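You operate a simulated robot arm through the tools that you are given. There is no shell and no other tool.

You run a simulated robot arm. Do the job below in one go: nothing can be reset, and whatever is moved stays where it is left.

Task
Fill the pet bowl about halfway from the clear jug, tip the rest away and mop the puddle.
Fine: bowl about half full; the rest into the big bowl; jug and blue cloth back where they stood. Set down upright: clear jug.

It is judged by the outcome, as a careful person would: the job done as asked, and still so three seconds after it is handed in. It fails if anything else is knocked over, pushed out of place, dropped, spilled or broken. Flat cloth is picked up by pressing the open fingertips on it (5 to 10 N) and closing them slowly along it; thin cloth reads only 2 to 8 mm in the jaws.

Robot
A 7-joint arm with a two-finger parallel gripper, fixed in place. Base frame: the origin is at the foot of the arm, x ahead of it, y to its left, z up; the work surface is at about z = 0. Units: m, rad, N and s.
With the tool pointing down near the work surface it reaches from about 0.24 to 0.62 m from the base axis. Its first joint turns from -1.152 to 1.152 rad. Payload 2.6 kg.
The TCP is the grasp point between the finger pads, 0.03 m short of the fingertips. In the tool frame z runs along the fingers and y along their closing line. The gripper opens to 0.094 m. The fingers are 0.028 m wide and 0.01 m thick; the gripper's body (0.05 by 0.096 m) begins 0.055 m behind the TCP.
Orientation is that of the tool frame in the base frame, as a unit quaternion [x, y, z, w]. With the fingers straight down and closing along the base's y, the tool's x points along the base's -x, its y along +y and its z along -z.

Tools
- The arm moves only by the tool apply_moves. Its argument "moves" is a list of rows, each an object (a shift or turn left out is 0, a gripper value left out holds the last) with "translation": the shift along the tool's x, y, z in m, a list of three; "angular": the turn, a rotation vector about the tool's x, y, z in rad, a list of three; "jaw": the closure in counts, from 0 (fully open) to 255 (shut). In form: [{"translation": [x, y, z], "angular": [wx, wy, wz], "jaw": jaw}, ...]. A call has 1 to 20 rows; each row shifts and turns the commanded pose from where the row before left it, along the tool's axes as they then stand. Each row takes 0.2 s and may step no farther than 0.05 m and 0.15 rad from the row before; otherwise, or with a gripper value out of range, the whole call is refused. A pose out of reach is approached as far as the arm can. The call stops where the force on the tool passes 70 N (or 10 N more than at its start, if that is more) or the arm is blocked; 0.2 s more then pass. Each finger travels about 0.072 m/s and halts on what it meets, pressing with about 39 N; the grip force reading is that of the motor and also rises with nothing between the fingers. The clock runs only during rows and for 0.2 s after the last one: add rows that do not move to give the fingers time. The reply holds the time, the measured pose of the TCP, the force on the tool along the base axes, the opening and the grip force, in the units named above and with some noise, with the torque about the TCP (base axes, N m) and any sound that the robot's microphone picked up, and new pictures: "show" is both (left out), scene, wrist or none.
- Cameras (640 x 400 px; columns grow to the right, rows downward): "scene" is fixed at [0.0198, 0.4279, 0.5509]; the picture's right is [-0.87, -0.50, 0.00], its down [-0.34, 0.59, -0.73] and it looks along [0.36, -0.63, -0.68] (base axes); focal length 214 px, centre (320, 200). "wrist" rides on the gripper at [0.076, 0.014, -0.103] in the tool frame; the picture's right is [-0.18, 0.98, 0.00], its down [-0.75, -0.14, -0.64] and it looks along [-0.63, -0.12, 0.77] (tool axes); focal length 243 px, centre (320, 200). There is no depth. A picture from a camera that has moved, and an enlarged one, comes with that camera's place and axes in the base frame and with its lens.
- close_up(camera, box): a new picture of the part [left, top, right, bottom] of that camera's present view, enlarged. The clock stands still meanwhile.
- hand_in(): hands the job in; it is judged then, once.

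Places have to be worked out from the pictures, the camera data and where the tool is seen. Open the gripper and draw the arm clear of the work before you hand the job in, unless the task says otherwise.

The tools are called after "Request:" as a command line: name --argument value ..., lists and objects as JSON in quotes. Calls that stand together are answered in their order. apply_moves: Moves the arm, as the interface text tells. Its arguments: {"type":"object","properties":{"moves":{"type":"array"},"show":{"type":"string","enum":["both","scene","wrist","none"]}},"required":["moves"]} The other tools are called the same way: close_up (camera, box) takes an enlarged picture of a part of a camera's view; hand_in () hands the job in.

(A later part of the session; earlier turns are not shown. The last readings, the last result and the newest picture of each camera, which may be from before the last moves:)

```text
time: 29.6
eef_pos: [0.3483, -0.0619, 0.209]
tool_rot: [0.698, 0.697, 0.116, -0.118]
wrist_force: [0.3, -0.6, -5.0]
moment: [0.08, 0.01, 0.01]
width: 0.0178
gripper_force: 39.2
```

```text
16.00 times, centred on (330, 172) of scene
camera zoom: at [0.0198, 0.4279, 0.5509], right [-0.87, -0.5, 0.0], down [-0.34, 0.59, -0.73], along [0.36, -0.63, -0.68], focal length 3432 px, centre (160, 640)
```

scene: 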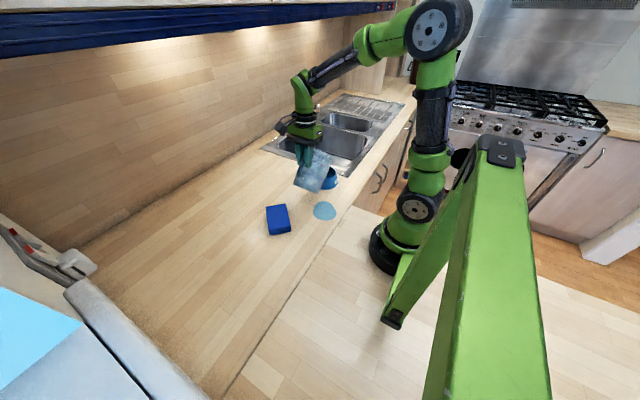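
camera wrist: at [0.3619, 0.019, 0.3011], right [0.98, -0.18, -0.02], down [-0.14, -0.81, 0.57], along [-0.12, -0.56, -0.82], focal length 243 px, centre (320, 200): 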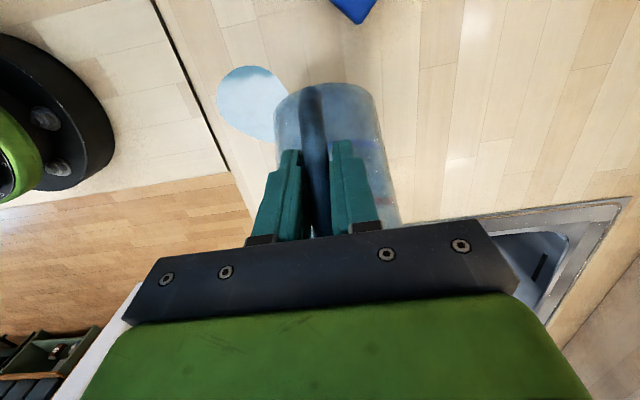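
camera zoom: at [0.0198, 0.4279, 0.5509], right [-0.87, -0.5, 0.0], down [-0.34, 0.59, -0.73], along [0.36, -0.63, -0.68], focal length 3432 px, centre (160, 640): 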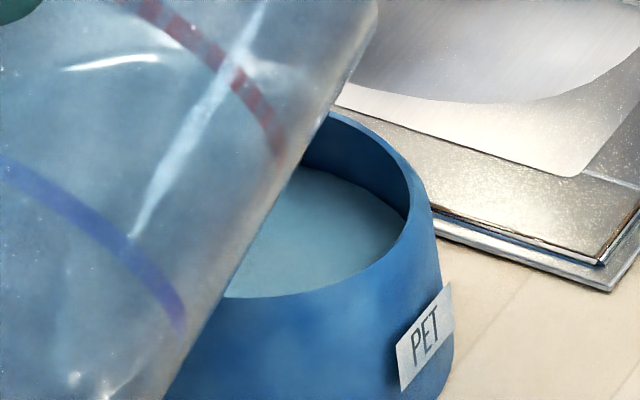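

The level looks to be about mid-height. I'll tip the jug back upright-ish over the bowl and raise it to see the bowl clearly.

Request:
apply_moves --moves '[{"angular": [0, -0.05, 0]}, {"angular": [0, -0.07, 0]}, {"angular": [0, -0.07, 0]}, {"angular": [0, -0.07, 0]}, {"angular": [0, -0.07, 0]}, {"angular": [0, -0.07, 0]}, {}, {"translation": [0, 0, -0.03]}, {"translation": [0, 0, -0.03]}, {"translation": [0, 0, -0.03]}, {"translation": [0, 0, -0.02]}, {}, {}]'

Request:
close_up --camera "scene" --box '[305, 155, 350, 195]'

```text
time: 32.4
eef_pos: [0.3467, -0.0548, 0.3181]
tool_rot: [0.707, 0.707, -0.024, 0.023]
wrist_force: [0.3, -0.1, -4.1]
moment: [0.2, -0.01, 0.03]
width: 0.0175
gripper_force: 38.3
camera wrist: at [0.3619, 0.0282, 0.4166], right [0.98, -0.18, 0.01], down [-0.14, -0.71, 0.69], along [-0.12, -0.68, -0.72], focal length 243 px, centre (320, 200)
```

scene: 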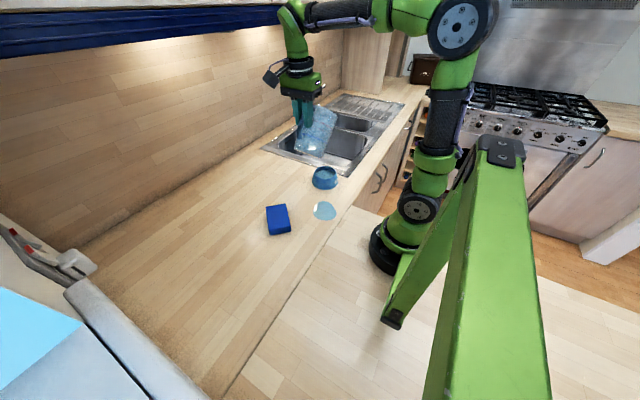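
wrist: 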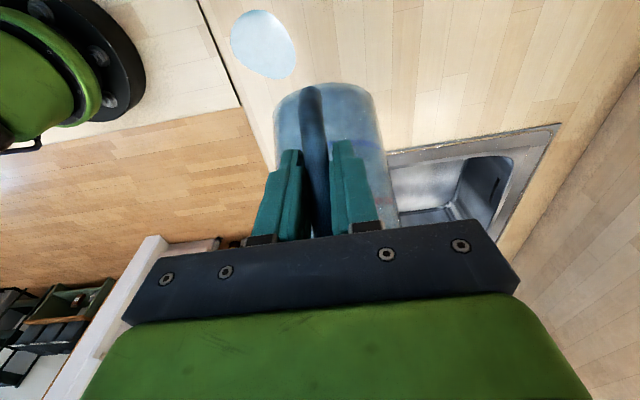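

```text
10.00 times, centred on (328, 175) of scene
camera zoom: at [0.0198, 0.4279, 0.5509], right [-0.87, -0.5, 0.0], down [-0.34, 0.59, -0.73], along [0.36, -0.63, -0.68], focal length 2145 px, centre (245, 450)
```

zoom: 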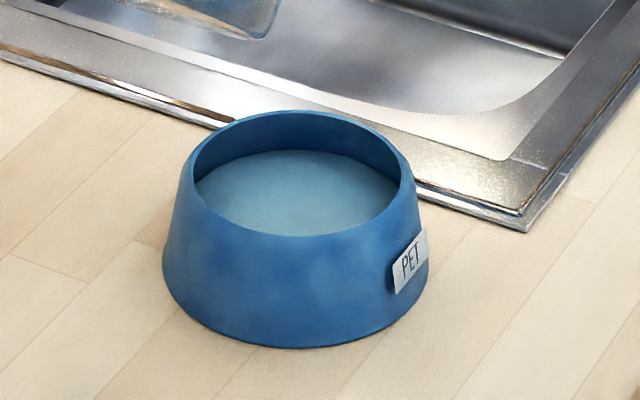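

By the back-wall marks (dry floor row 179, water 151, rim 117) the bowl is at about 43-45 %. One more degree of pour would put it at about half, so I'll retrace to the same spot and add just that.

Request:
apply_moves --moves '[{"translation": [0, 0, 0.03]}, {"translation": [0, 0, 0.03]}, {"translation": [0, 0, 0.03]}, {"translation": [0, 0, 0.02]}, {}, {"angular": [0, 0.07, 0]}, {"angular": [0, 0.07, 0]}, {"angular": [0, 0.07, 0]}, {"angular": [0, 0.07, 0]}, {"angular": [0, 0.05, 0]}, {"angular": [0, 0.04, 0]}, {"angular": [0, 0.03, 0]}, {}, {"translation": [-0.0011, 0, -0.0025], "angular": [0, 0.0175, 0]}, {}, {}, {}]' --show "none"

Request:
close_up --camera "scene" --box '[315, 160, 345, 185]'

```text
time: 36.0
eef_pos: [0.3479, -0.0638, 0.2113]
tool_rot: [0.696, 0.696, 0.123, -0.124]
wrist_force: [0.3, 0.9, -4.5]
moment: [0.07, -0.01, -0.01]
width: 0.0176
gripper_force: 38.8
```

```text
16.00 times, centred on (330, 172) of scene
camera zoom: at [0.0198, 0.4279, 0.5509], right [-0.87, -0.5, 0.0], down [-0.34, 0.59, -0.73], along [0.36, -0.63, -0.68], focal length 3432 px, centre (160, 640)
```

zoom: 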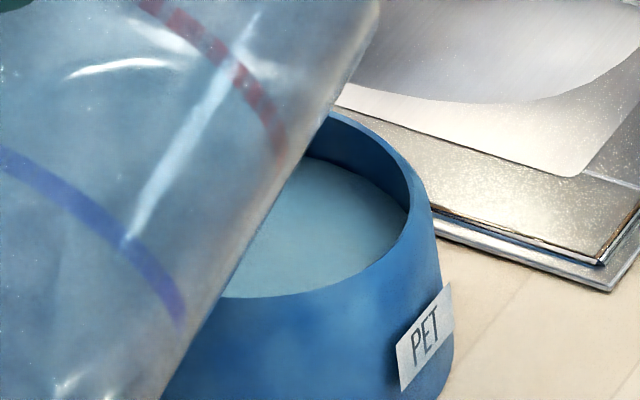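

The level has come up to about half. I'm tipping the jug back and raising it clear to verify.

Request:
apply_moves --moves '[{"angular": [0, -0.05, 0]}, {"angular": [0, -0.07, 0]}, {"angular": [0, -0.07, 0]}, {"angular": [0, -0.07, 0]}, {"angular": [0, -0.07, 0]}, {"angular": [0, -0.07, 0]}, {"angular": [0, -0.07, 0]}, {}, {"translation": [0, 0, -0.03]}, {"translation": [0, 0, -0.03]}, {"translation": [0, 0, -0.03]}, {}, {}]'

Request:
close_up --camera "scene" --box '[305, 155, 350, 195]'

Request:
close_up --camera "scene" --box '[240, 80, 400, 230]'

```text
time: 38.8
eef_pos: [0.3478, -0.0531, 0.2993]
tool_rot: [0.706, 0.706, -0.043, 0.041]
wrist_force: [0.6, 0.0, -4.0]
moment: [0.19, 0.0, -0.05]
width: 0.0173
gripper_force: 38.7
camera wrist: at [0.3616, 0.0351, 0.3929], right [0.98, -0.18, 0.02], down [-0.14, -0.67, 0.73], along [-0.12, -0.72, -0.69], focal length 243 px, centre (320, 200)
```

scene: 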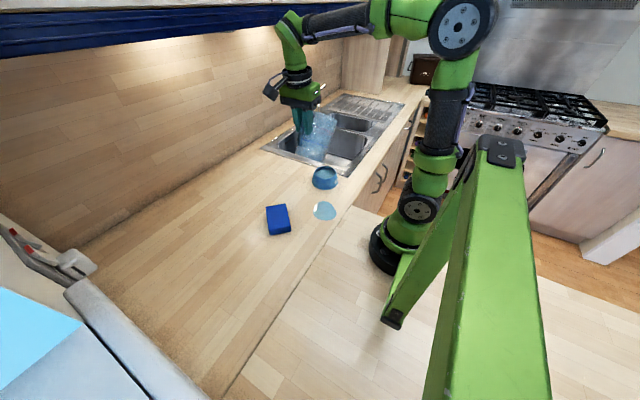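
wrist: 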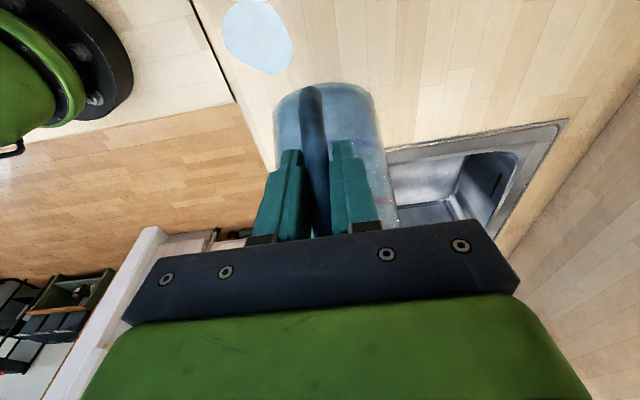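

```text
10.00 times, centred on (328, 175) of scene
camera zoom: at [0.0198, 0.4279, 0.5509], right [-0.87, -0.5, 0.0], down [-0.34, 0.59, -0.73], along [0.36, -0.63, -0.68], focal length 2145 px, centre (245, 450)
```

zoom: 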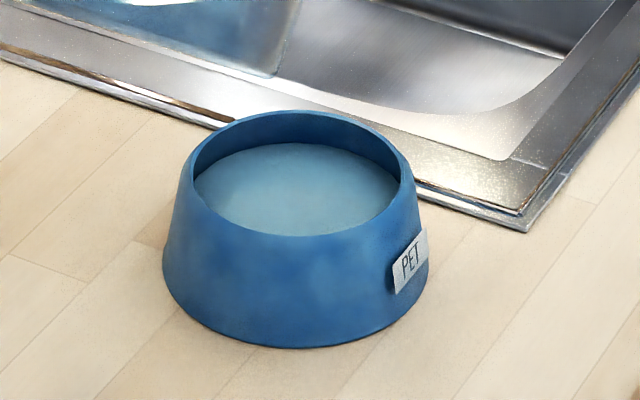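

```text
2.67 times, centred on (320, 155) of scene
camera zoom: at [0.0198, 0.4279, 0.5509], right [-0.87, -0.5, 0.0], down [-0.34, 0.59, -0.73], along [0.36, -0.63, -0.68], focal length 572 px, centre (320, 320)
```

zoom: 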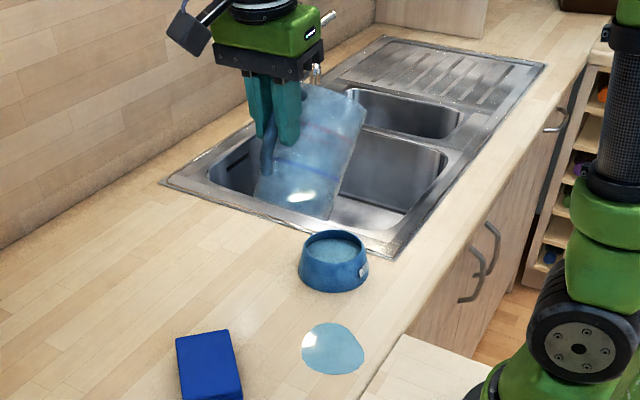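

The bowl now reads a little over half height, no drops beside it, and everything else is in place. Next I'll carry the jug over the sink's big basin (opening about x 0.33–0.68, y -0.33 to -0.62), still tilted well below its pouring angle.

Request:
apply_moves --moves '[{"translation": [-0.012, 0.0036, 0.0015]}, {"translation": [-0.0245, 0.0072, 0.003]}, {"translation": [-0.0245, 0.0072, 0.003]}, {"translation": [-0.0245, 0.0072, 0.003]}, {"translation": [-0.0245, 0.0072, 0.003]}, {"translation": [-0.0245, 0.0072, 0.003]}, {"translation": [-0.0245, 0.0072, 0.003]}, {"translation": [-0.0245, 0.0072, 0.003]}, {"translation": [-0.0245, 0.0072, 0.003]}, {"translation": [-0.0245, 0.0072, 0.003]}, {"translation": [-0.0125, 0.0036, 0.0015]}, {}]'

Request:
close_up --camera "scene" --box '[240, 60, 400, 200]'

```text
time: 41.4
eef_pos: [0.4185, -0.3005, 0.2983]
tool_rot: [0.706, 0.706, -0.041, 0.04]
wrist_force: [-0.9, -0.6, -3.9]
moment: [0.19, 0.0, 0.02]
width: 0.0177
gripper_force: 39.1
camera wrist: at [0.4339, -0.2125, 0.392], right [0.98, -0.18, 0.02], down [-0.14, -0.67, 0.73], along [-0.12, -0.72, -0.69], focal length 243 px, centre (320, 200)
```

scene: 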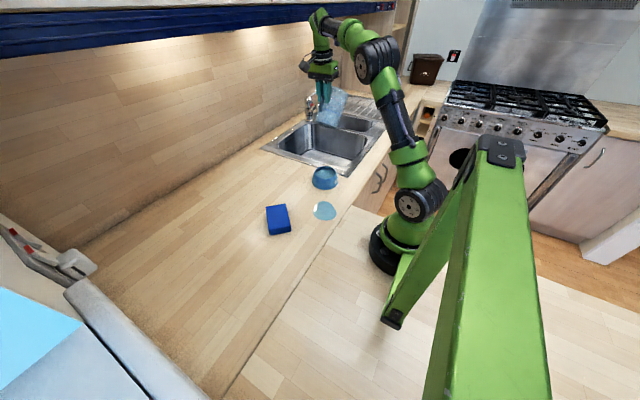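
wrist: 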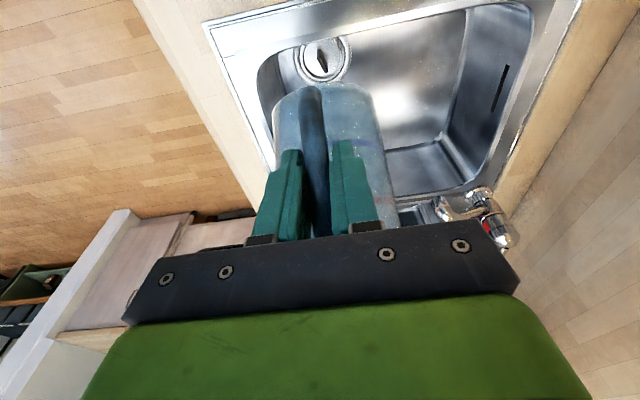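

```text
2.86 times, centred on (320, 130) of scene
camera zoom: at [0.0198, 0.4278, 0.5509], right [-0.87, -0.5, 0.0], down [-0.34, 0.59, -0.73], along [0.36, -0.63, -0.68], focal length 613 px, centre (320, 400)
```

zoom: 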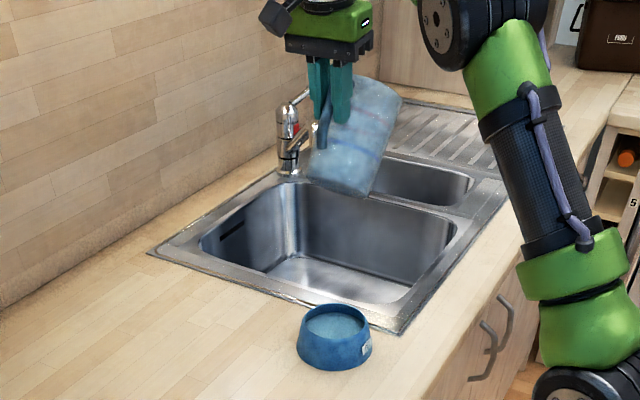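

The basin opening is clear below. I'll move 4 cm further over it, lower about 7 cm, and tilt to 60°, just short of the flow angle.

Request:
apply_moves --moves '[{"translation": [-0.02, 0.002, 0.01]}, {"translation": [-0.02, 0.002, 0.02]}, {"translation": [0, 0, 0.02]}, {"translation": [0, 0, 0.02]}, {"angular": [0, 0.06, 0]}, {"angular": [0, 0.06, 0]}, {"angular": [0, 0.06, 0]}, {"angular": [0, 0.06, 0]}, {"angular": [0, 0.06, 0]}, {"angular": [0, 0.06, 0]}, {"angular": [0, 0.05, 0]}, {}]' --show "scene"

Request:
close_up --camera "scene" --box '[260, 70, 380, 180]'

```text
time: 44.0
eef_pos: [0.423, -0.3483, 0.2339]
tool_rot: [0.7, 0.699, 0.102, -0.103]
wrist_force: [-0.4, -1.1, -3.6]
moment: [0.09, -0.02, 0.02]
width: 0.0177
gripper_force: 38.8
```

scene: 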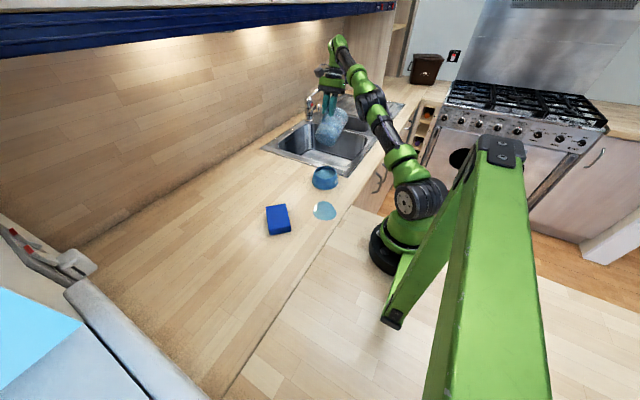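

```text
3.64 times, centred on (320, 125) of scene
camera zoom: at [0.0198, 0.4278, 0.5509], right [-0.87, -0.5, 0.0], down [-0.34, 0.59, -0.73], along [0.36, -0.63, -0.68], focal length 780 px, centre (320, 473)
```

zoom: 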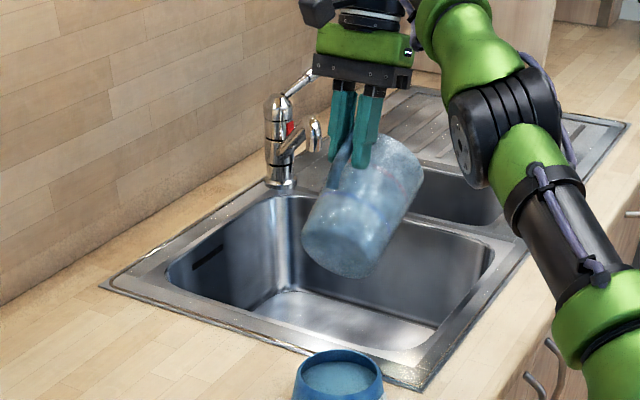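

The lip is over the middle of the basin. Now I'm pouring the rest out steadily, 2° per step, to about 80°.

Request:
apply_moves --moves '[{"translation": [-0.0028, 0, -0.001], "angular": [0, 0.035, 0]}, {"translation": [-0.0028, 0, -0.001], "angular": [0, 0.035, 0]}, {"translation": [-0.0028, 0, -0.001], "angular": [0, 0.035, 0]}, {"translation": [-0.0028, 0, -0.001], "angular": [0, 0.035, 0]}, {"translation": [-0.0026, 0, -0.0013], "angular": [0, 0.035, 0]}, {"translation": [-0.0026, 0, -0.0013], "angular": [0, 0.035, 0]}, {"translation": [-0.0026, 0, -0.0013], "angular": [0, 0.035, 0]}, {"translation": [-0.0026, 0, -0.0013], "angular": [0, 0.035, 0]}, {"translation": [-0.0024, 0, -0.0016], "angular": [0, 0.035, 0]}, {"translation": [-0.0024, 0, -0.0016], "angular": [0, 0.035, 0]}, {}, {}]' --show "scene"

Request:
close_up --camera "scene" --box '[260, 70, 380, 180]'

```text
time: 46.6
eef_pos: [0.3939, -0.3332, 0.2313]
tool_rot: [0.68, 0.676, 0.199, -0.201]
wrist_force: [-0.2, -0.2, -2.3]
moment: [-0.01, -0.01, -0.02]
width: 0.0175
gripper_force: 39.0
out of reach, approached as far as the arm can: row 1, 2, 3, 4, 5, 6, 7, 8, 9, 10
```

scene: 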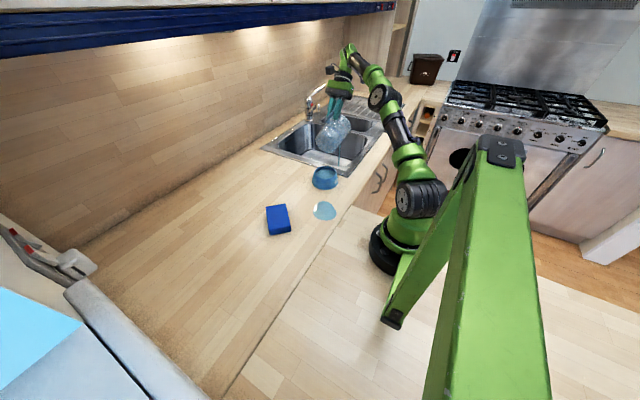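

```text
3.64 times, centred on (320, 125) of scene
camera zoom: at [0.0198, 0.4279, 0.5509], right [-0.87, -0.5, 0.0], down [-0.34, 0.59, -0.73], along [0.36, -0.63, -0.68], focal length 780 px, centre (320, 473)
```

zoom: 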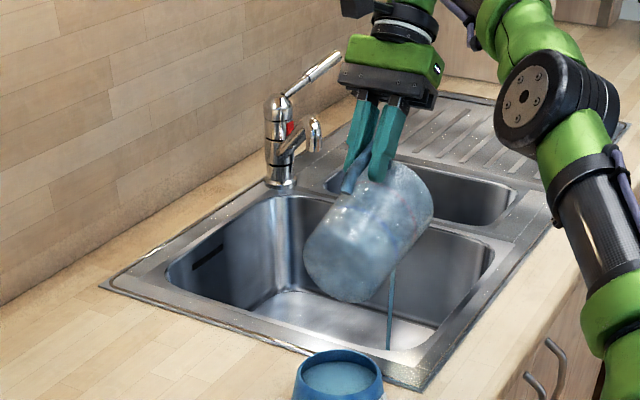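

The rest is flowing into the basin, but the arm ran out of reach because the hand swings outward as it tilts, and the TCP was pulled back to (0.394, -0.333). The stream is still inside the basin; I'll tip back to stop it and re-aim with a yaw that keeps the wrist closer in.

Request:
apply_moves --moves '[{"translation": [0.005, 0, 0.003], "angular": [0, -0.07, 0]}, {"translation": [0.005, 0, 0.003], "angular": [0, -0.07, 0]}, {"translation": [0.0054, 0, 0.0023], "angular": [0, -0.07, 0]}, {"translation": [0.0056, 0, 0.002], "angular": [0, -0.07, 0]}, {"translation": [0.0056, 0, 0.002], "angular": [0, -0.07, 0]}, {"angular": [0, -0.07, 0]}, {"angular": [0, -0.07, 0]}, {"angular": [0, -0.07, 0]}, {}, {}]' --show "scene"

Request:
close_up --camera "scene" --box '[260, 70, 380, 200]'

```text
time: 48.8
eef_pos: [0.3937, -0.3032, 0.2317]
tool_rot: [0.71, 0.705, 0.004, -0.007]
wrist_force: [0.1, 0.1, -2.7]
moment: [0.05, 0.02, 0.01]
width: 0.0172
gripper_force: 39.2
```

scene: 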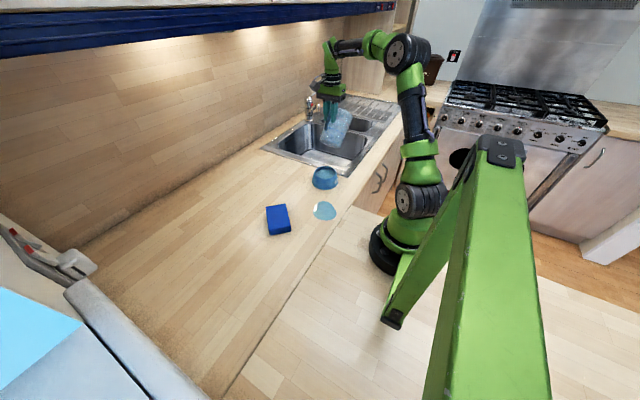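

```text
3.08 times, centred on (320, 135) of scene
camera zoom: at [0.0198, 0.4279, 0.5509], right [-0.87, -0.5, 0.0], down [-0.34, 0.59, -0.73], along [0.36, -0.63, -0.68], focal length 660 px, centre (320, 400)
```

zoom: 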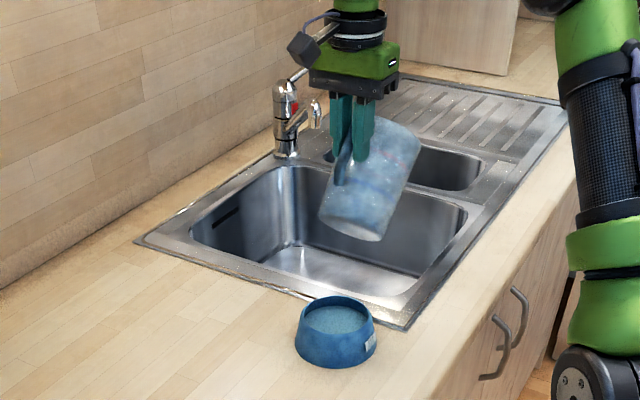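

Flow has stopped, the weight is down to about 2.7 N, and the surroundings look dry. Now I'll yaw the jug 60° about vertical while shifting slightly, so the remaining tilt swings the wrist inward rather than outward, keeping the lip over the basin.

Request:
apply_moves --moves '[{"translation": [-0.0042, 0.0061, 0], "angular": [0, 0, 0.1047]}, {"translation": [-0.0035, 0.0064, 0], "angular": [0, 0, 0.1047]}, {"translation": [-0.0027, 0.0067, 0], "angular": [0, 0, 0.1047]}, {"translation": [-0.002, 0.007, 0], "angular": [0, 0, 0.1047]}, {"translation": [-0.0013, 0.0072, 0], "angular": [0, 0, 0.1047]}, {"translation": [-0.0006, 0.0074, 0], "angular": [0, 0, 0.1047]}, {"translation": [0.0002, 0.0074, 0], "angular": [0, 0, 0.1047]}, {"translation": [0.001, 0.0073, 0], "angular": [0, 0, 0.1047]}, {"translation": [0.0017, 0.0072, 0], "angular": [0, 0, 0.1047]}, {"translation": [0.0025, 0.007, 0], "angular": [0, 0, 0.1047]}, {}]'

Request:
close_up --camera "scene" --box '[260, 70, 380, 200]'

```text
time: 51.2
eef_pos: [0.4544, -0.3456, 0.2289]
tool_rot: [0.967, 0.255, 0.0, -0.008]
wrist_force: [0.2, -0.5, -2.2]
moment: [0.06, -0.07, -0.01]
width: 0.0175
gripper_force: 38.8
camera wrist: at [0.5279, -0.3216, 0.3326], right [0.32, -0.95, -0.02], down [-0.72, -0.26, 0.64], along [-0.61, -0.2, -0.77], focal length 243 px, centre (320, 200)
```

scene: 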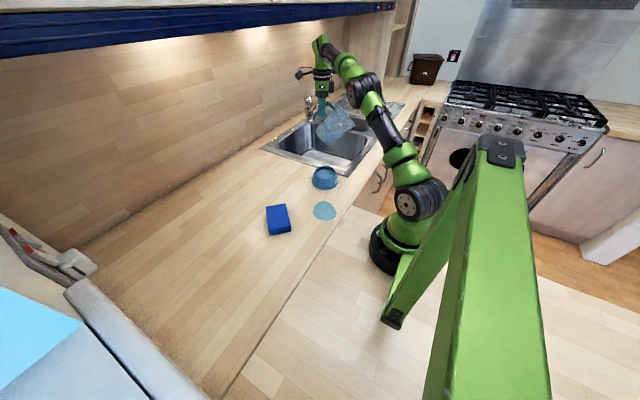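
wrist: 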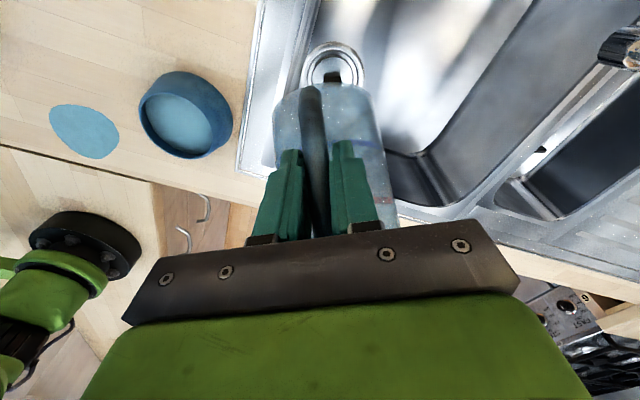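

```text
3.08 times, centred on (320, 135) of scene
camera zoom: at [0.0198, 0.4279, 0.5509], right [-0.87, -0.5, 0.0], down [-0.34, 0.59, -0.73], along [0.36, -0.63, -0.68], focal length 660 px, centre (320, 400)
```

zoom: 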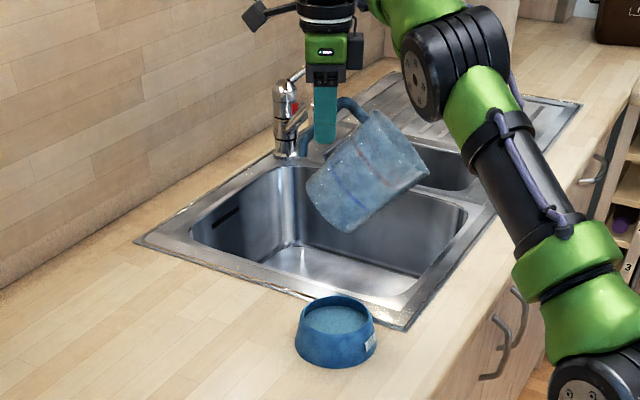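

The jug now pours diagonally across the basin and the pose was reached. I'll tilt on toward 76° while sliding farther over the basin.

Request:
apply_moves --moves '[{"angular": [0, 0.07, 0]}, {"angular": [0, 0.07, 0]}, {"translation": [0, 0.004, 0], "angular": [0, 0.07, 0]}, {"translation": [0, 0.006, 0], "angular": [0, 0.07, 0]}, {"translation": [0, 0.008, 0], "angular": [0, 0.07, 0]}, {"translation": [0, 0.008, 0], "angular": [0, 0.06, 0]}, {"translation": [0, 0.008, 0], "angular": [0, 0.05, 0]}, {"translation": [0, 0.006, 0], "angular": [0, 0.05, 0]}, {}]' --show "scene"

Request:
close_up --camera "scene" --box '[260, 70, 380, 200]'

```text
time: 53.2
eef_pos: [0.4735, -0.3806, 0.2292]
tool_rot: [0.936, 0.246, 0.243, -0.072]
wrist_force: [-0.3, 0.4, -2.8]
moment: [-0.04, -0.01, -0.02]
width: 0.0172
gripper_force: 38.3
```

scene: 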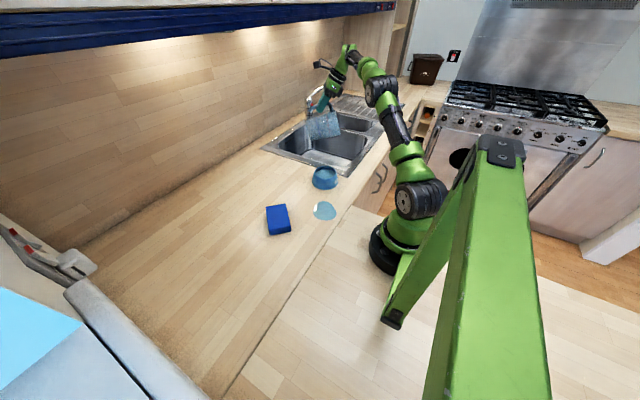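

```text
3.08 times, centred on (320, 135) of scene
camera zoom: at [0.0198, 0.4279, 0.5509], right [-0.87, -0.5, 0.0], down [-0.34, 0.59, -0.73], along [0.36, -0.63, -0.68], focal length 660 px, centre (320, 400)
```

zoom: 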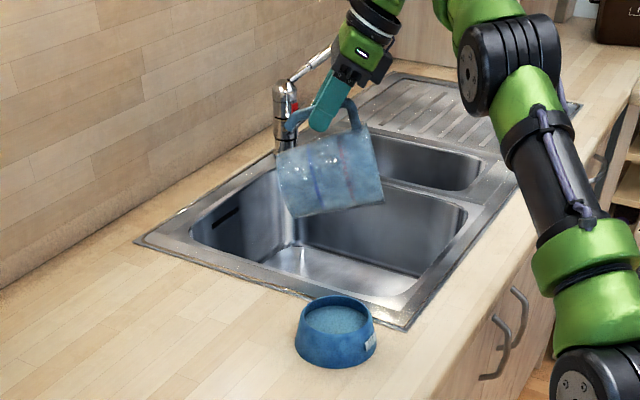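

No reach trouble now; the jug is at about 73°. Continuing slowly to about 100° to empty it.

Request:
apply_moves --moves '[{"angular": [0, 0.035, 0]}, {"angular": [0, 0.035, 0]}, {"angular": [0, 0.035, 0]}, {"angular": [0, 0.035, 0]}, {"angular": [0, 0.035, 0]}, {"angular": [0, 0.035, 0]}, {"angular": [0, 0.035, 0]}, {"angular": [0, 0.035, 0]}, {"angular": [0, 0.035, 0]}, {"angular": [0, 0.035, 0]}, {}, {}]' --show "scene"

Request:
close_up --camera "scene" --box '[260, 70, 380, 200]'

```text
time: 55.8
eef_pos: [0.474, -0.3807, 0.2291]
tool_rot: [0.879, 0.229, 0.403, -0.113]
wrist_force: [0.0, -0.5, -1.6]
moment: [-0.01, 0.06, 0.01]
width: 0.0172
gripper_force: 39.3
```

scene: 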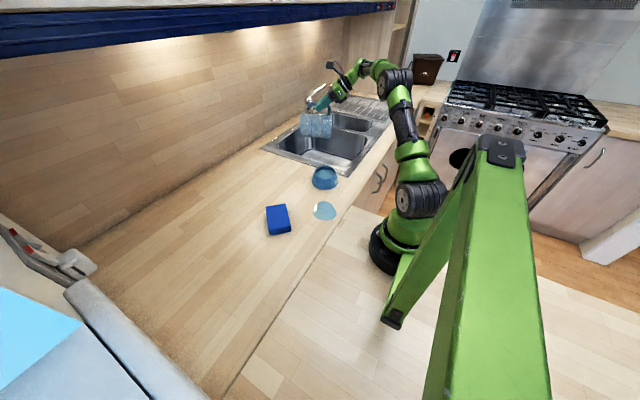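

```text
3.08 times, centred on (320, 135) of scene
camera zoom: at [0.0198, 0.4279, 0.5509], right [-0.87, -0.5, 0.0], down [-0.34, 0.59, -0.73], along [0.36, -0.63, -0.68], focal length 660 px, centre (320, 400)
```

zoom: 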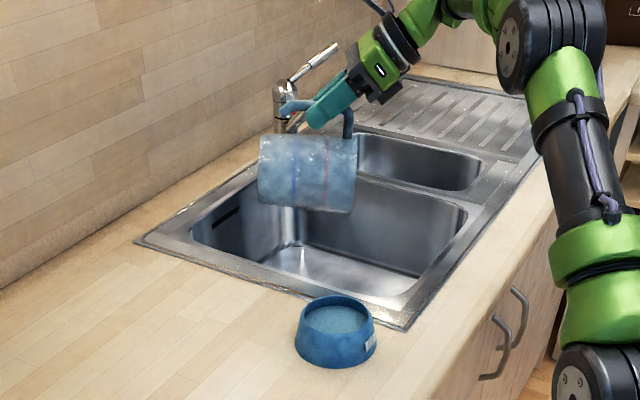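

The jug is at about 93° and the weight is down to about 1.6 N. I'll tilt roughly 12° more and hold for the last drops.

Request:
apply_moves --moves '[{"angular": [0, 0.05, 0]}, {"angular": [0, 0.05, 0]}, {"angular": [0, 0.05, 0]}, {"angular": [0, 0.05, 0]}, {}, {}, {}, {}, {}]' --show "none"

Request:
close_up --camera "scene" --box '[280, 90, 350, 160]'

```text
time: 57.8
eef_pos: [0.473, -0.3809, 0.2302]
tool_rot: [0.834, 0.217, 0.488, -0.136]
wrist_force: [-0.6, 0.0, -2.0]
moment: [-0.04, 0.08, -0.04]
width: 0.0172
gripper_force: 39.4
```

```text
5.71 times, centred on (315, 125) of scene
camera zoom: at [0.0198, 0.4279, 0.5509], right [-0.87, -0.5, 0.0], down [-0.34, 0.59, -0.73], along [0.36, -0.63, -0.68], focal length 1226 px, centre (349, 629)
```

zoom: 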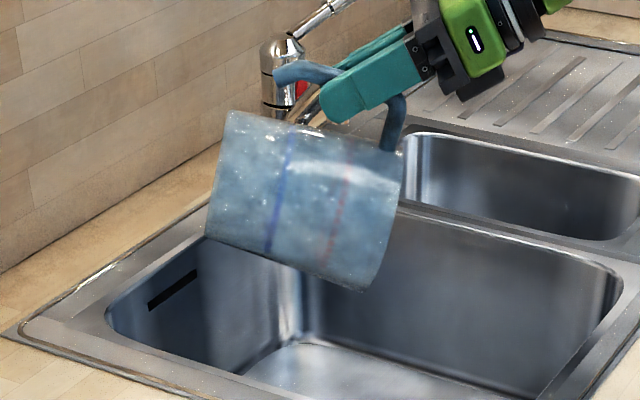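

The jug looks empty (about 1.8 N, its own weight) and nothing is dripping. I'll tilt it back along the same path while retreating toward the reachable zone.

Request:
apply_moves --moves '[{}, {}, {"translation": [0, -0.001, 0], "angular": [0, -0.07, 0]}, {"translation": [0, -0.001, 0], "angular": [0, -0.07, 0]}, {"translation": [0, -0.002, 0], "angular": [0, -0.07, 0]}, {"translation": [0, -0.003, 0], "angular": [0, -0.07, 0]}, {"translation": [0, -0.004, 0], "angular": [0, -0.07, 0]}, {"translation": [0, -0.004, 0], "angular": [0, -0.07, 0]}, {"translation": [0, -0.004, 0], "angular": [0, -0.07, 0]}, {"translation": [0, -0.004, 0], "angular": [0, -0.07, 0]}, {"translation": [0, -0.004, 0], "angular": [0, -0.07, 0]}, {"translation": [0, -0.004, 0], "angular": [0, -0.07, 0]}, {"translation": [0, -0.004, 0], "angular": [0, -0.07, 0]}, {"translation": [0, -0.004, 0], "angular": [0, -0.07, 0]}, {"translation": [0, -0.004, 0], "angular": [0, -0.07, 0]}, {"translation": [0, -0.004, 0], "angular": [0, -0.07, 0]}, {"translation": [0, -0.004, 0], "angular": [0, -0.08, 0]}, {}]' --show "scene"

```text
time: 61.6
eef_pos: [0.4474, -0.3356, 0.2304]
tool_rot: [0.967, 0.255, -0.001, -0.008]
wrist_force: [0.2, 0.1, -1.9]
moment: [0.03, -0.05, -0.01]
width: 0.0171
gripper_force: 39.1
```

scene: 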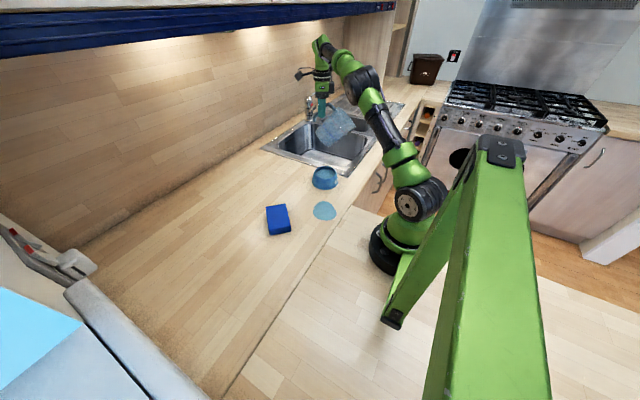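

Back at a tilt of about 44° as planned. Now I'll reverse the 60° yaw while drawing back and rising a little.

Request:
apply_moves --moves '[{"translation": [-0.0035, -0.0065, -0.003], "angular": [0, 0, -0.1047]}, {"translation": [-0.0025, -0.007, -0.005], "angular": [0, 0, -0.1047]}, {"translation": [-0.0017, -0.0072, -0.005], "angular": [0, 0, -0.1047]}, {"translation": [-0.001, -0.0073, -0.005], "angular": [0, 0, -0.1047]}, {"translation": [-0.0002, -0.0074, -0.005], "angular": [0, 0, -0.1047]}, {"translation": [0.0006, -0.0074, -0.005], "angular": [0, 0, -0.1047]}, {"translation": [0.0013, -0.0072, -0.005], "angular": [0, 0, -0.1047]}, {"translation": [0.002, -0.007, -0.005], "angular": [0, 0, -0.1047]}, {"translation": [0.0027, -0.0067, -0.005], "angular": [0, 0, -0.1047]}, {"translation": [0.0035, -0.0064, -0.005], "angular": [0, 0, -0.1047]}, {}]' --show "scene"

```text
time: 64.0
eef_pos: [0.3874, -0.2937, 0.2781]
tool_rot: [0.709, 0.705, 0.003, -0.007]
wrist_force: [0.5, -0.2, -1.1]
moment: [0.05, -0.01, -0.02]
width: 0.0174
gripper_force: 39.2
```

scene: 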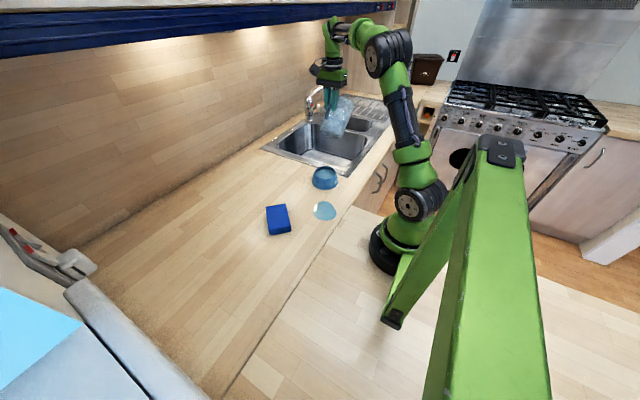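

Next I'll bring the jug fully upright in place (44° back).

Request:
apply_moves --moves '[{"angular": [0, -0.0695, 0]}, {"angular": [0, -0.0695, 0]}, {"angular": [0, -0.0695, 0]}, {"angular": [0, -0.0695, 0]}, {"angular": [0, -0.0695, 0]}, {"angular": [0, -0.0695, 0]}, {"angular": [0, -0.0695, 0]}, {"angular": [0, -0.0695, 0]}, {"angular": [0, -0.0695, 0]}, {"angular": [0, -0.0695, 0]}, {"angular": [0, -0.0695, 0]}, {}]' --show "none"

Request:
close_up --camera "scene" --box '[260, 70, 380, 200]'

```text
time: 66.6
eef_pos: [0.3882, -0.294, 0.2796]
tool_rot: [0.659, 0.657, -0.261, 0.257]
wrist_force: [0.2, -0.5, -0.7]
moment: [0.13, -0.02, 0.0]
width: 0.0173
gripper_force: 38.9
```

```text
3.08 times, centred on (320, 135) of scene
camera zoom: at [0.0198, 0.4279, 0.5509], right [-0.87, -0.5, 0.0], down [-0.34, 0.59, -0.73], along [0.36, -0.63, -0.68], focal length 660 px, centre (320, 400)
```

zoom: 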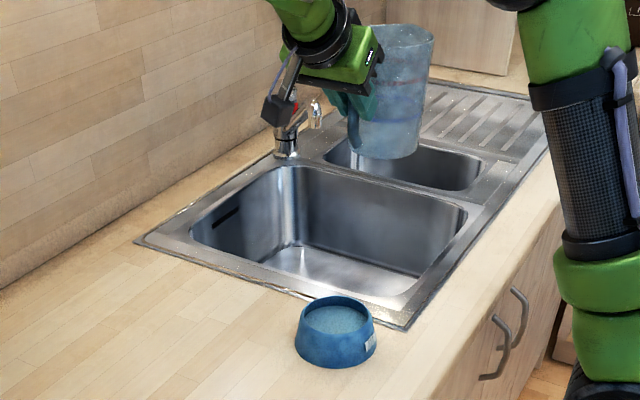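

The jug is upright and empty (moment down from 0.43 to 0.13). I'll carry it back over its old spot and reverse the first yaw.

Request:
apply_moves --moves '[{"translation": [0.0209, 0.0009, -0.0154]}, {"translation": [0.0209, 0.0009, -0.0154]}, {"translation": [0.0209, 0.0009, -0.0154]}, {"translation": [0.0209, 0.0009, -0.0154]}, {"translation": [0.0209, 0.0009, -0.0154]}, {"translation": [0.0209, 0.0009, -0.0154]}, {"translation": [0.0209, 0.0009, -0.0154]}, {"translation": [0.0209, 0.0009, -0.0154]}, {"translation": [0.0209, 0.0009, -0.0154]}, {"translation": [0.0209, 0.0009, -0.0154]}, {"angular": [-0.0714, 0, -0.0765]}, {"angular": [-0.0714, 0, -0.0765]}, {"angular": [-0.0714, 0, -0.0765]}, {"angular": [-0.0714, 0, -0.0765]}, {"angular": [-0.0714, 0, -0.0765]}, {"angular": [-0.0714, 0, -0.0765]}, {"angular": [-0.0714, 0, -0.0765]}, {"angular": [-0.0714, 0, -0.0765]}, {"angular": [-0.0714, 0, -0.0765]}, {"angular": [-0.0714, 0, -0.0765]}]'

Request:
close_up --camera "scene" --box '[240, 100, 370, 240]'

```text
time: 70.8
eef_pos: [0.3982, -0.0363, 0.2508]
tool_rot: [0.243, 0.899, -0.096, 0.352]
wrist_force: [-0.5, 0.8, -1.2]
moment: [0.05, 0.11, -0.03]
width: 0.0174
gripper_force: 38.9
camera wrist: at [0.297, 0.0387, 0.2732], right [0.61, 0.78, 0.12], down [0.03, -0.18, 0.98], along [0.79, -0.6, -0.13], focal length 243 px, centre (320, 200)
```

scene: 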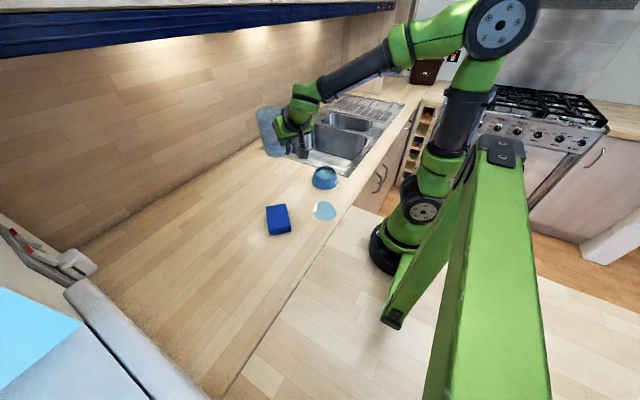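
wrist: 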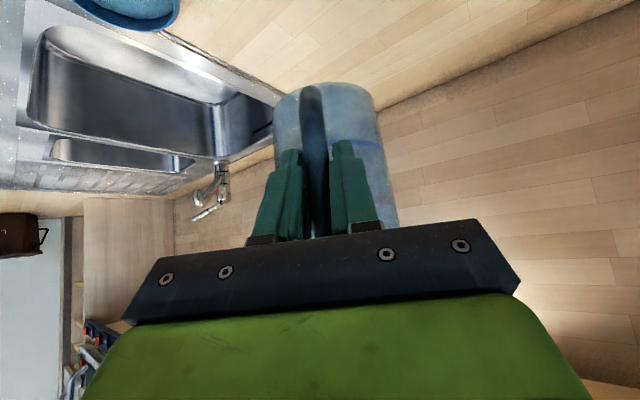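

```text
2.86 times, centred on (305, 170) of scene
camera zoom: at [0.0198, 0.4279, 0.5509], right [-0.87, -0.5, 0.0], down [-0.34, 0.59, -0.73], along [0.36, -0.63, -0.68], focal length 613 px, centre (363, 286)
```

zoom: 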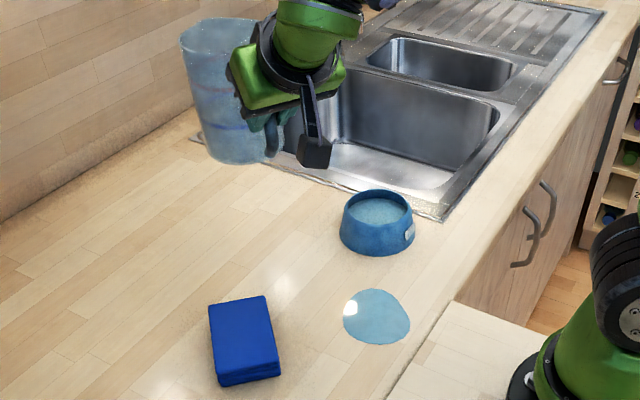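

The pose matches the original pick-up pose directly above its old place, and the jug sits the same in the grip. I'm lowering it to about 1 cm above the counter.

Request:
apply_moves --moves '[{"translation": [0.01296, 0, 0.01389]}, {"translation": [0.01296, 0, 0.01389]}, {"translation": [0.01296, 0, 0.01389]}, {"translation": [0.01296, 0, 0.01389]}, {"translation": [0.01296, 0, 0.01389]}, {"translation": [0.01296, 0, 0.01389]}, {"translation": [0.01296, 0, 0.01389]}, {"translation": [0.01296, 0, 0.01389]}, {}]'

Request:
close_up --camera "scene" --box '[250, 130, 350, 220]'

```text
time: 72.8
eef_pos: [0.3981, -0.0351, 0.0972]
tool_rot: [0.244, 0.899, -0.096, 0.351]
wrist_force: [-0.9, -0.3, -2.4]
moment: [0.04, 0.1, 0.05]
width: 0.0171
gripper_force: 39.0
camera wrist: at [0.2961, 0.0397, 0.1214], right [0.61, 0.78, 0.12], down [0.03, -0.18, 0.98], along [0.79, -0.6, -0.14], focal length 243 px, centre (320, 200)
```

scene: 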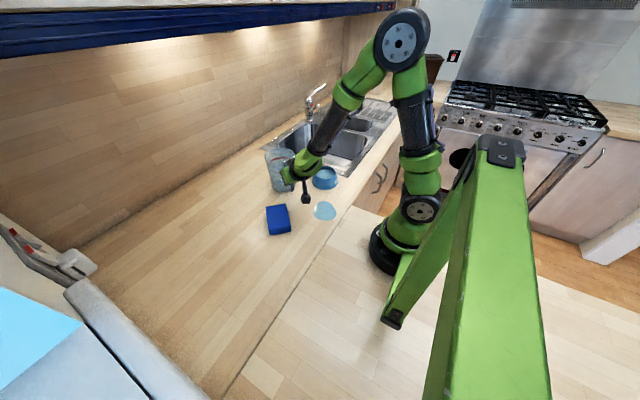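
wrist: 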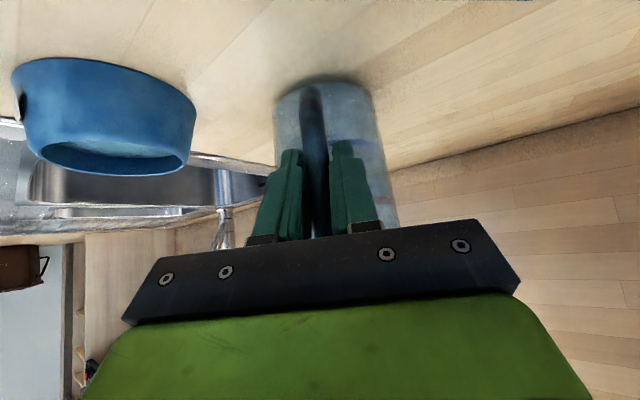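

```text
4.44 times, centred on (300, 175) of scene
camera zoom: at [0.0198, 0.4279, 0.5509], right [-0.87, -0.5, 0.0], down [-0.34, 0.59, -0.73], along [0.36, -0.63, -0.68], focal length 953 px, centre (409, 311)
```

zoom: 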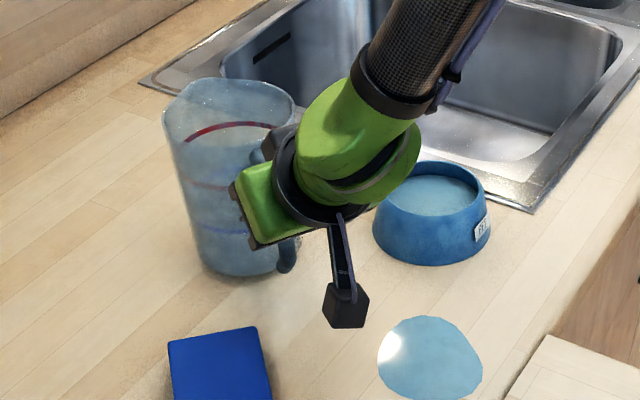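

About 1 cm to go. I'll lower in 2 mm steps to the original height and check for contact.

Request:
apply_moves --moves '[{"translation": [0.00136, 0, 0.00146]}, {"translation": [0.00136, 0, 0.00146]}, {"translation": [0.00136, 0, 0.00146]}, {"translation": [0.00136, 0, 0.00146]}, {"translation": [0.00102, 0, 0.0011]}, {}, {}]' --show "none"

```text
time: 74.4
eef_pos: [0.3988, -0.0364, 0.0892]
tool_rot: [0.244, 0.898, -0.096, 0.353]
wrist_force: [-3.6, 2.1, 16.5]
moment: [-0.43, -0.8, 0.0]
width: 0.0172
gripper_force: 39.0
```

It touches down at 16.5 N. I'll ease off 1 mm, then open slowly.

Request:
apply_moves --moves '[{"translation": [-0.00068, 0, -0.00073]}, {}, {"jaw": 240}, {"jaw": 225}, {"jaw": 215}, {"jaw": 205}, {"jaw": 195}, {"jaw": 180}, {"jaw": 150}, {"jaw": 110}, {"jaw": 60}, {"jaw": 0}, {}, {}]'

Request:
close_up --camera "wrist" --box '[180, 40, 470, 260]'

```text
time: 77.4
eef_pos: [0.3976, -0.0352, 0.0882]
tool_rot: [0.244, 0.899, -0.096, 0.35]
wrist_force: [-0.9, 0.5, 0.0]
moment: [-0.04, 0.01, 0.02]
width: 0.0937
gripper_force: 0.1
camera wrist: at [0.2961, 0.0392, 0.1126], right [0.61, 0.78, 0.12], down [0.03, -0.18, 0.98], along [0.79, -0.6, -0.13], focal length 243 px, centre (320, 200)
```

scene: 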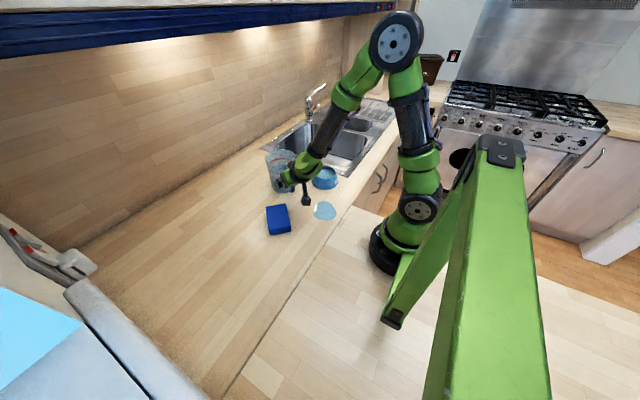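
wrist: 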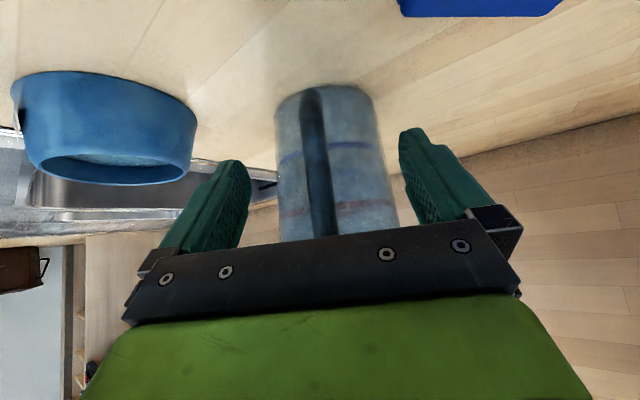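

```text
1.82 times, centred on (325, 150) of wrist
camera zoom: at [0.2961, 0.0392, 0.1126], right [0.61, 0.78, 0.12], down [0.03, -0.18, 0.98], along [0.79, -0.6, -0.13], focal length 441 px, centre (311, 291)
```

zoom: 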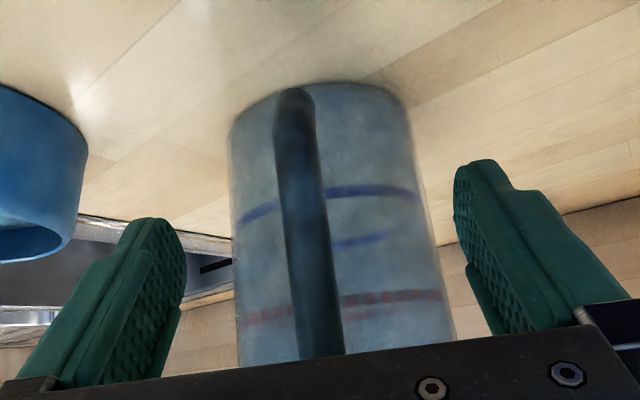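

The jug stands upright exactly where it was, and it's empty (the far blue ring now shows through). I'm retreating along the tool axis, then turning the tool straight down for the cloth.

Request:
apply_moves --moves '[{"translation": [0, 0, -0.02]}, {"translation": [0, 0, -0.03]}, {"translation": [0, 0, -0.035]}, {"translation": [0, 0, -0.035]}, {"translation": [-0.02, 0, -0.025]}, {"angular": [0, 0.15, 0]}, {"angular": [0, 0.15, 0]}, {"angular": [0, 0.15, 0]}, {"angular": [0, 0.15, 0]}, {"angular": [0, 0.15, 0]}, {}]'

Request:
close_up --camera "scene" --box '[240, 130, 360, 250]'

```text
time: 79.8
eef_pos: [0.3262, 0.0058, 0.2084]
tool_rot: [0.262, 0.965, 0.001, -0.003]
wrist_force: [0.6, 0.5, -1.4]
moment: [0.04, -0.03, -0.04]
width: 0.0938
gripper_force: 0.0
camera wrist: at [0.2673, 0.0565, 0.312], right [0.66, 0.75, 0.0], down [0.58, -0.51, 0.64], along [0.48, -0.42, -0.77], focal length 243 px, centre (320, 200)
```

scene: 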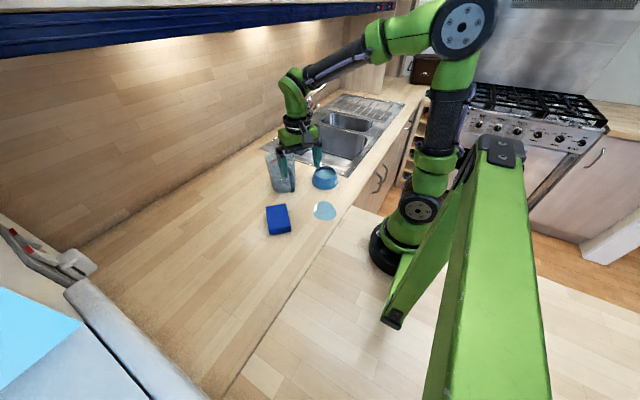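
wrist: 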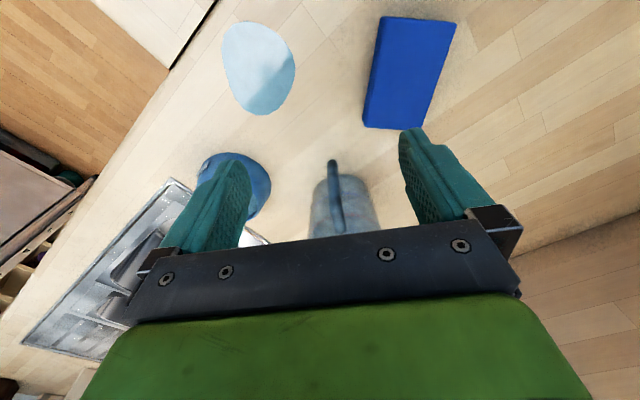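

```text
3.33 times, centred on (300, 190) of scene
camera zoom: at [0.0198, 0.4279, 0.5509], right [-0.87, -0.5, 0.0], down [-0.34, 0.59, -0.73], along [0.36, -0.63, -0.68], focal length 715 px, centre (387, 233)
```

zoom: 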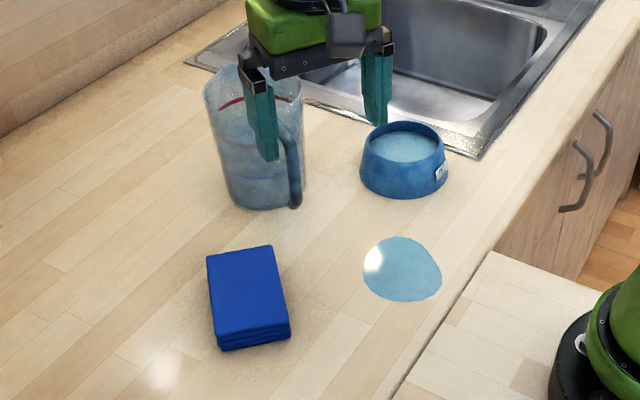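

The jug, bowl and cloth are all where they belong. I'll enlarge the wrist view of the cloth and puddle to fix their places.

Request:
close_up --camera "wrist" --box '[200, 0, 480, 150]'

```text
2.29 times, centred on (340, 75) of wrist
camera zoom: at [0.2673, 0.0565, 0.312], right [0.66, 0.75, 0.0], down [0.58, -0.51, 0.64], along [0.48, -0.42, -0.77], focal length 555 px, centre (274, 486)
```

zoom: 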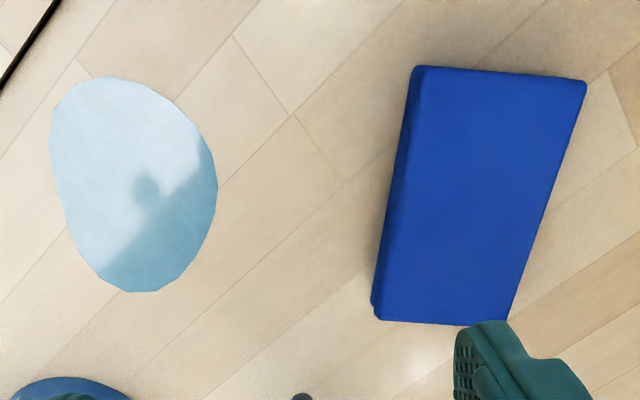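

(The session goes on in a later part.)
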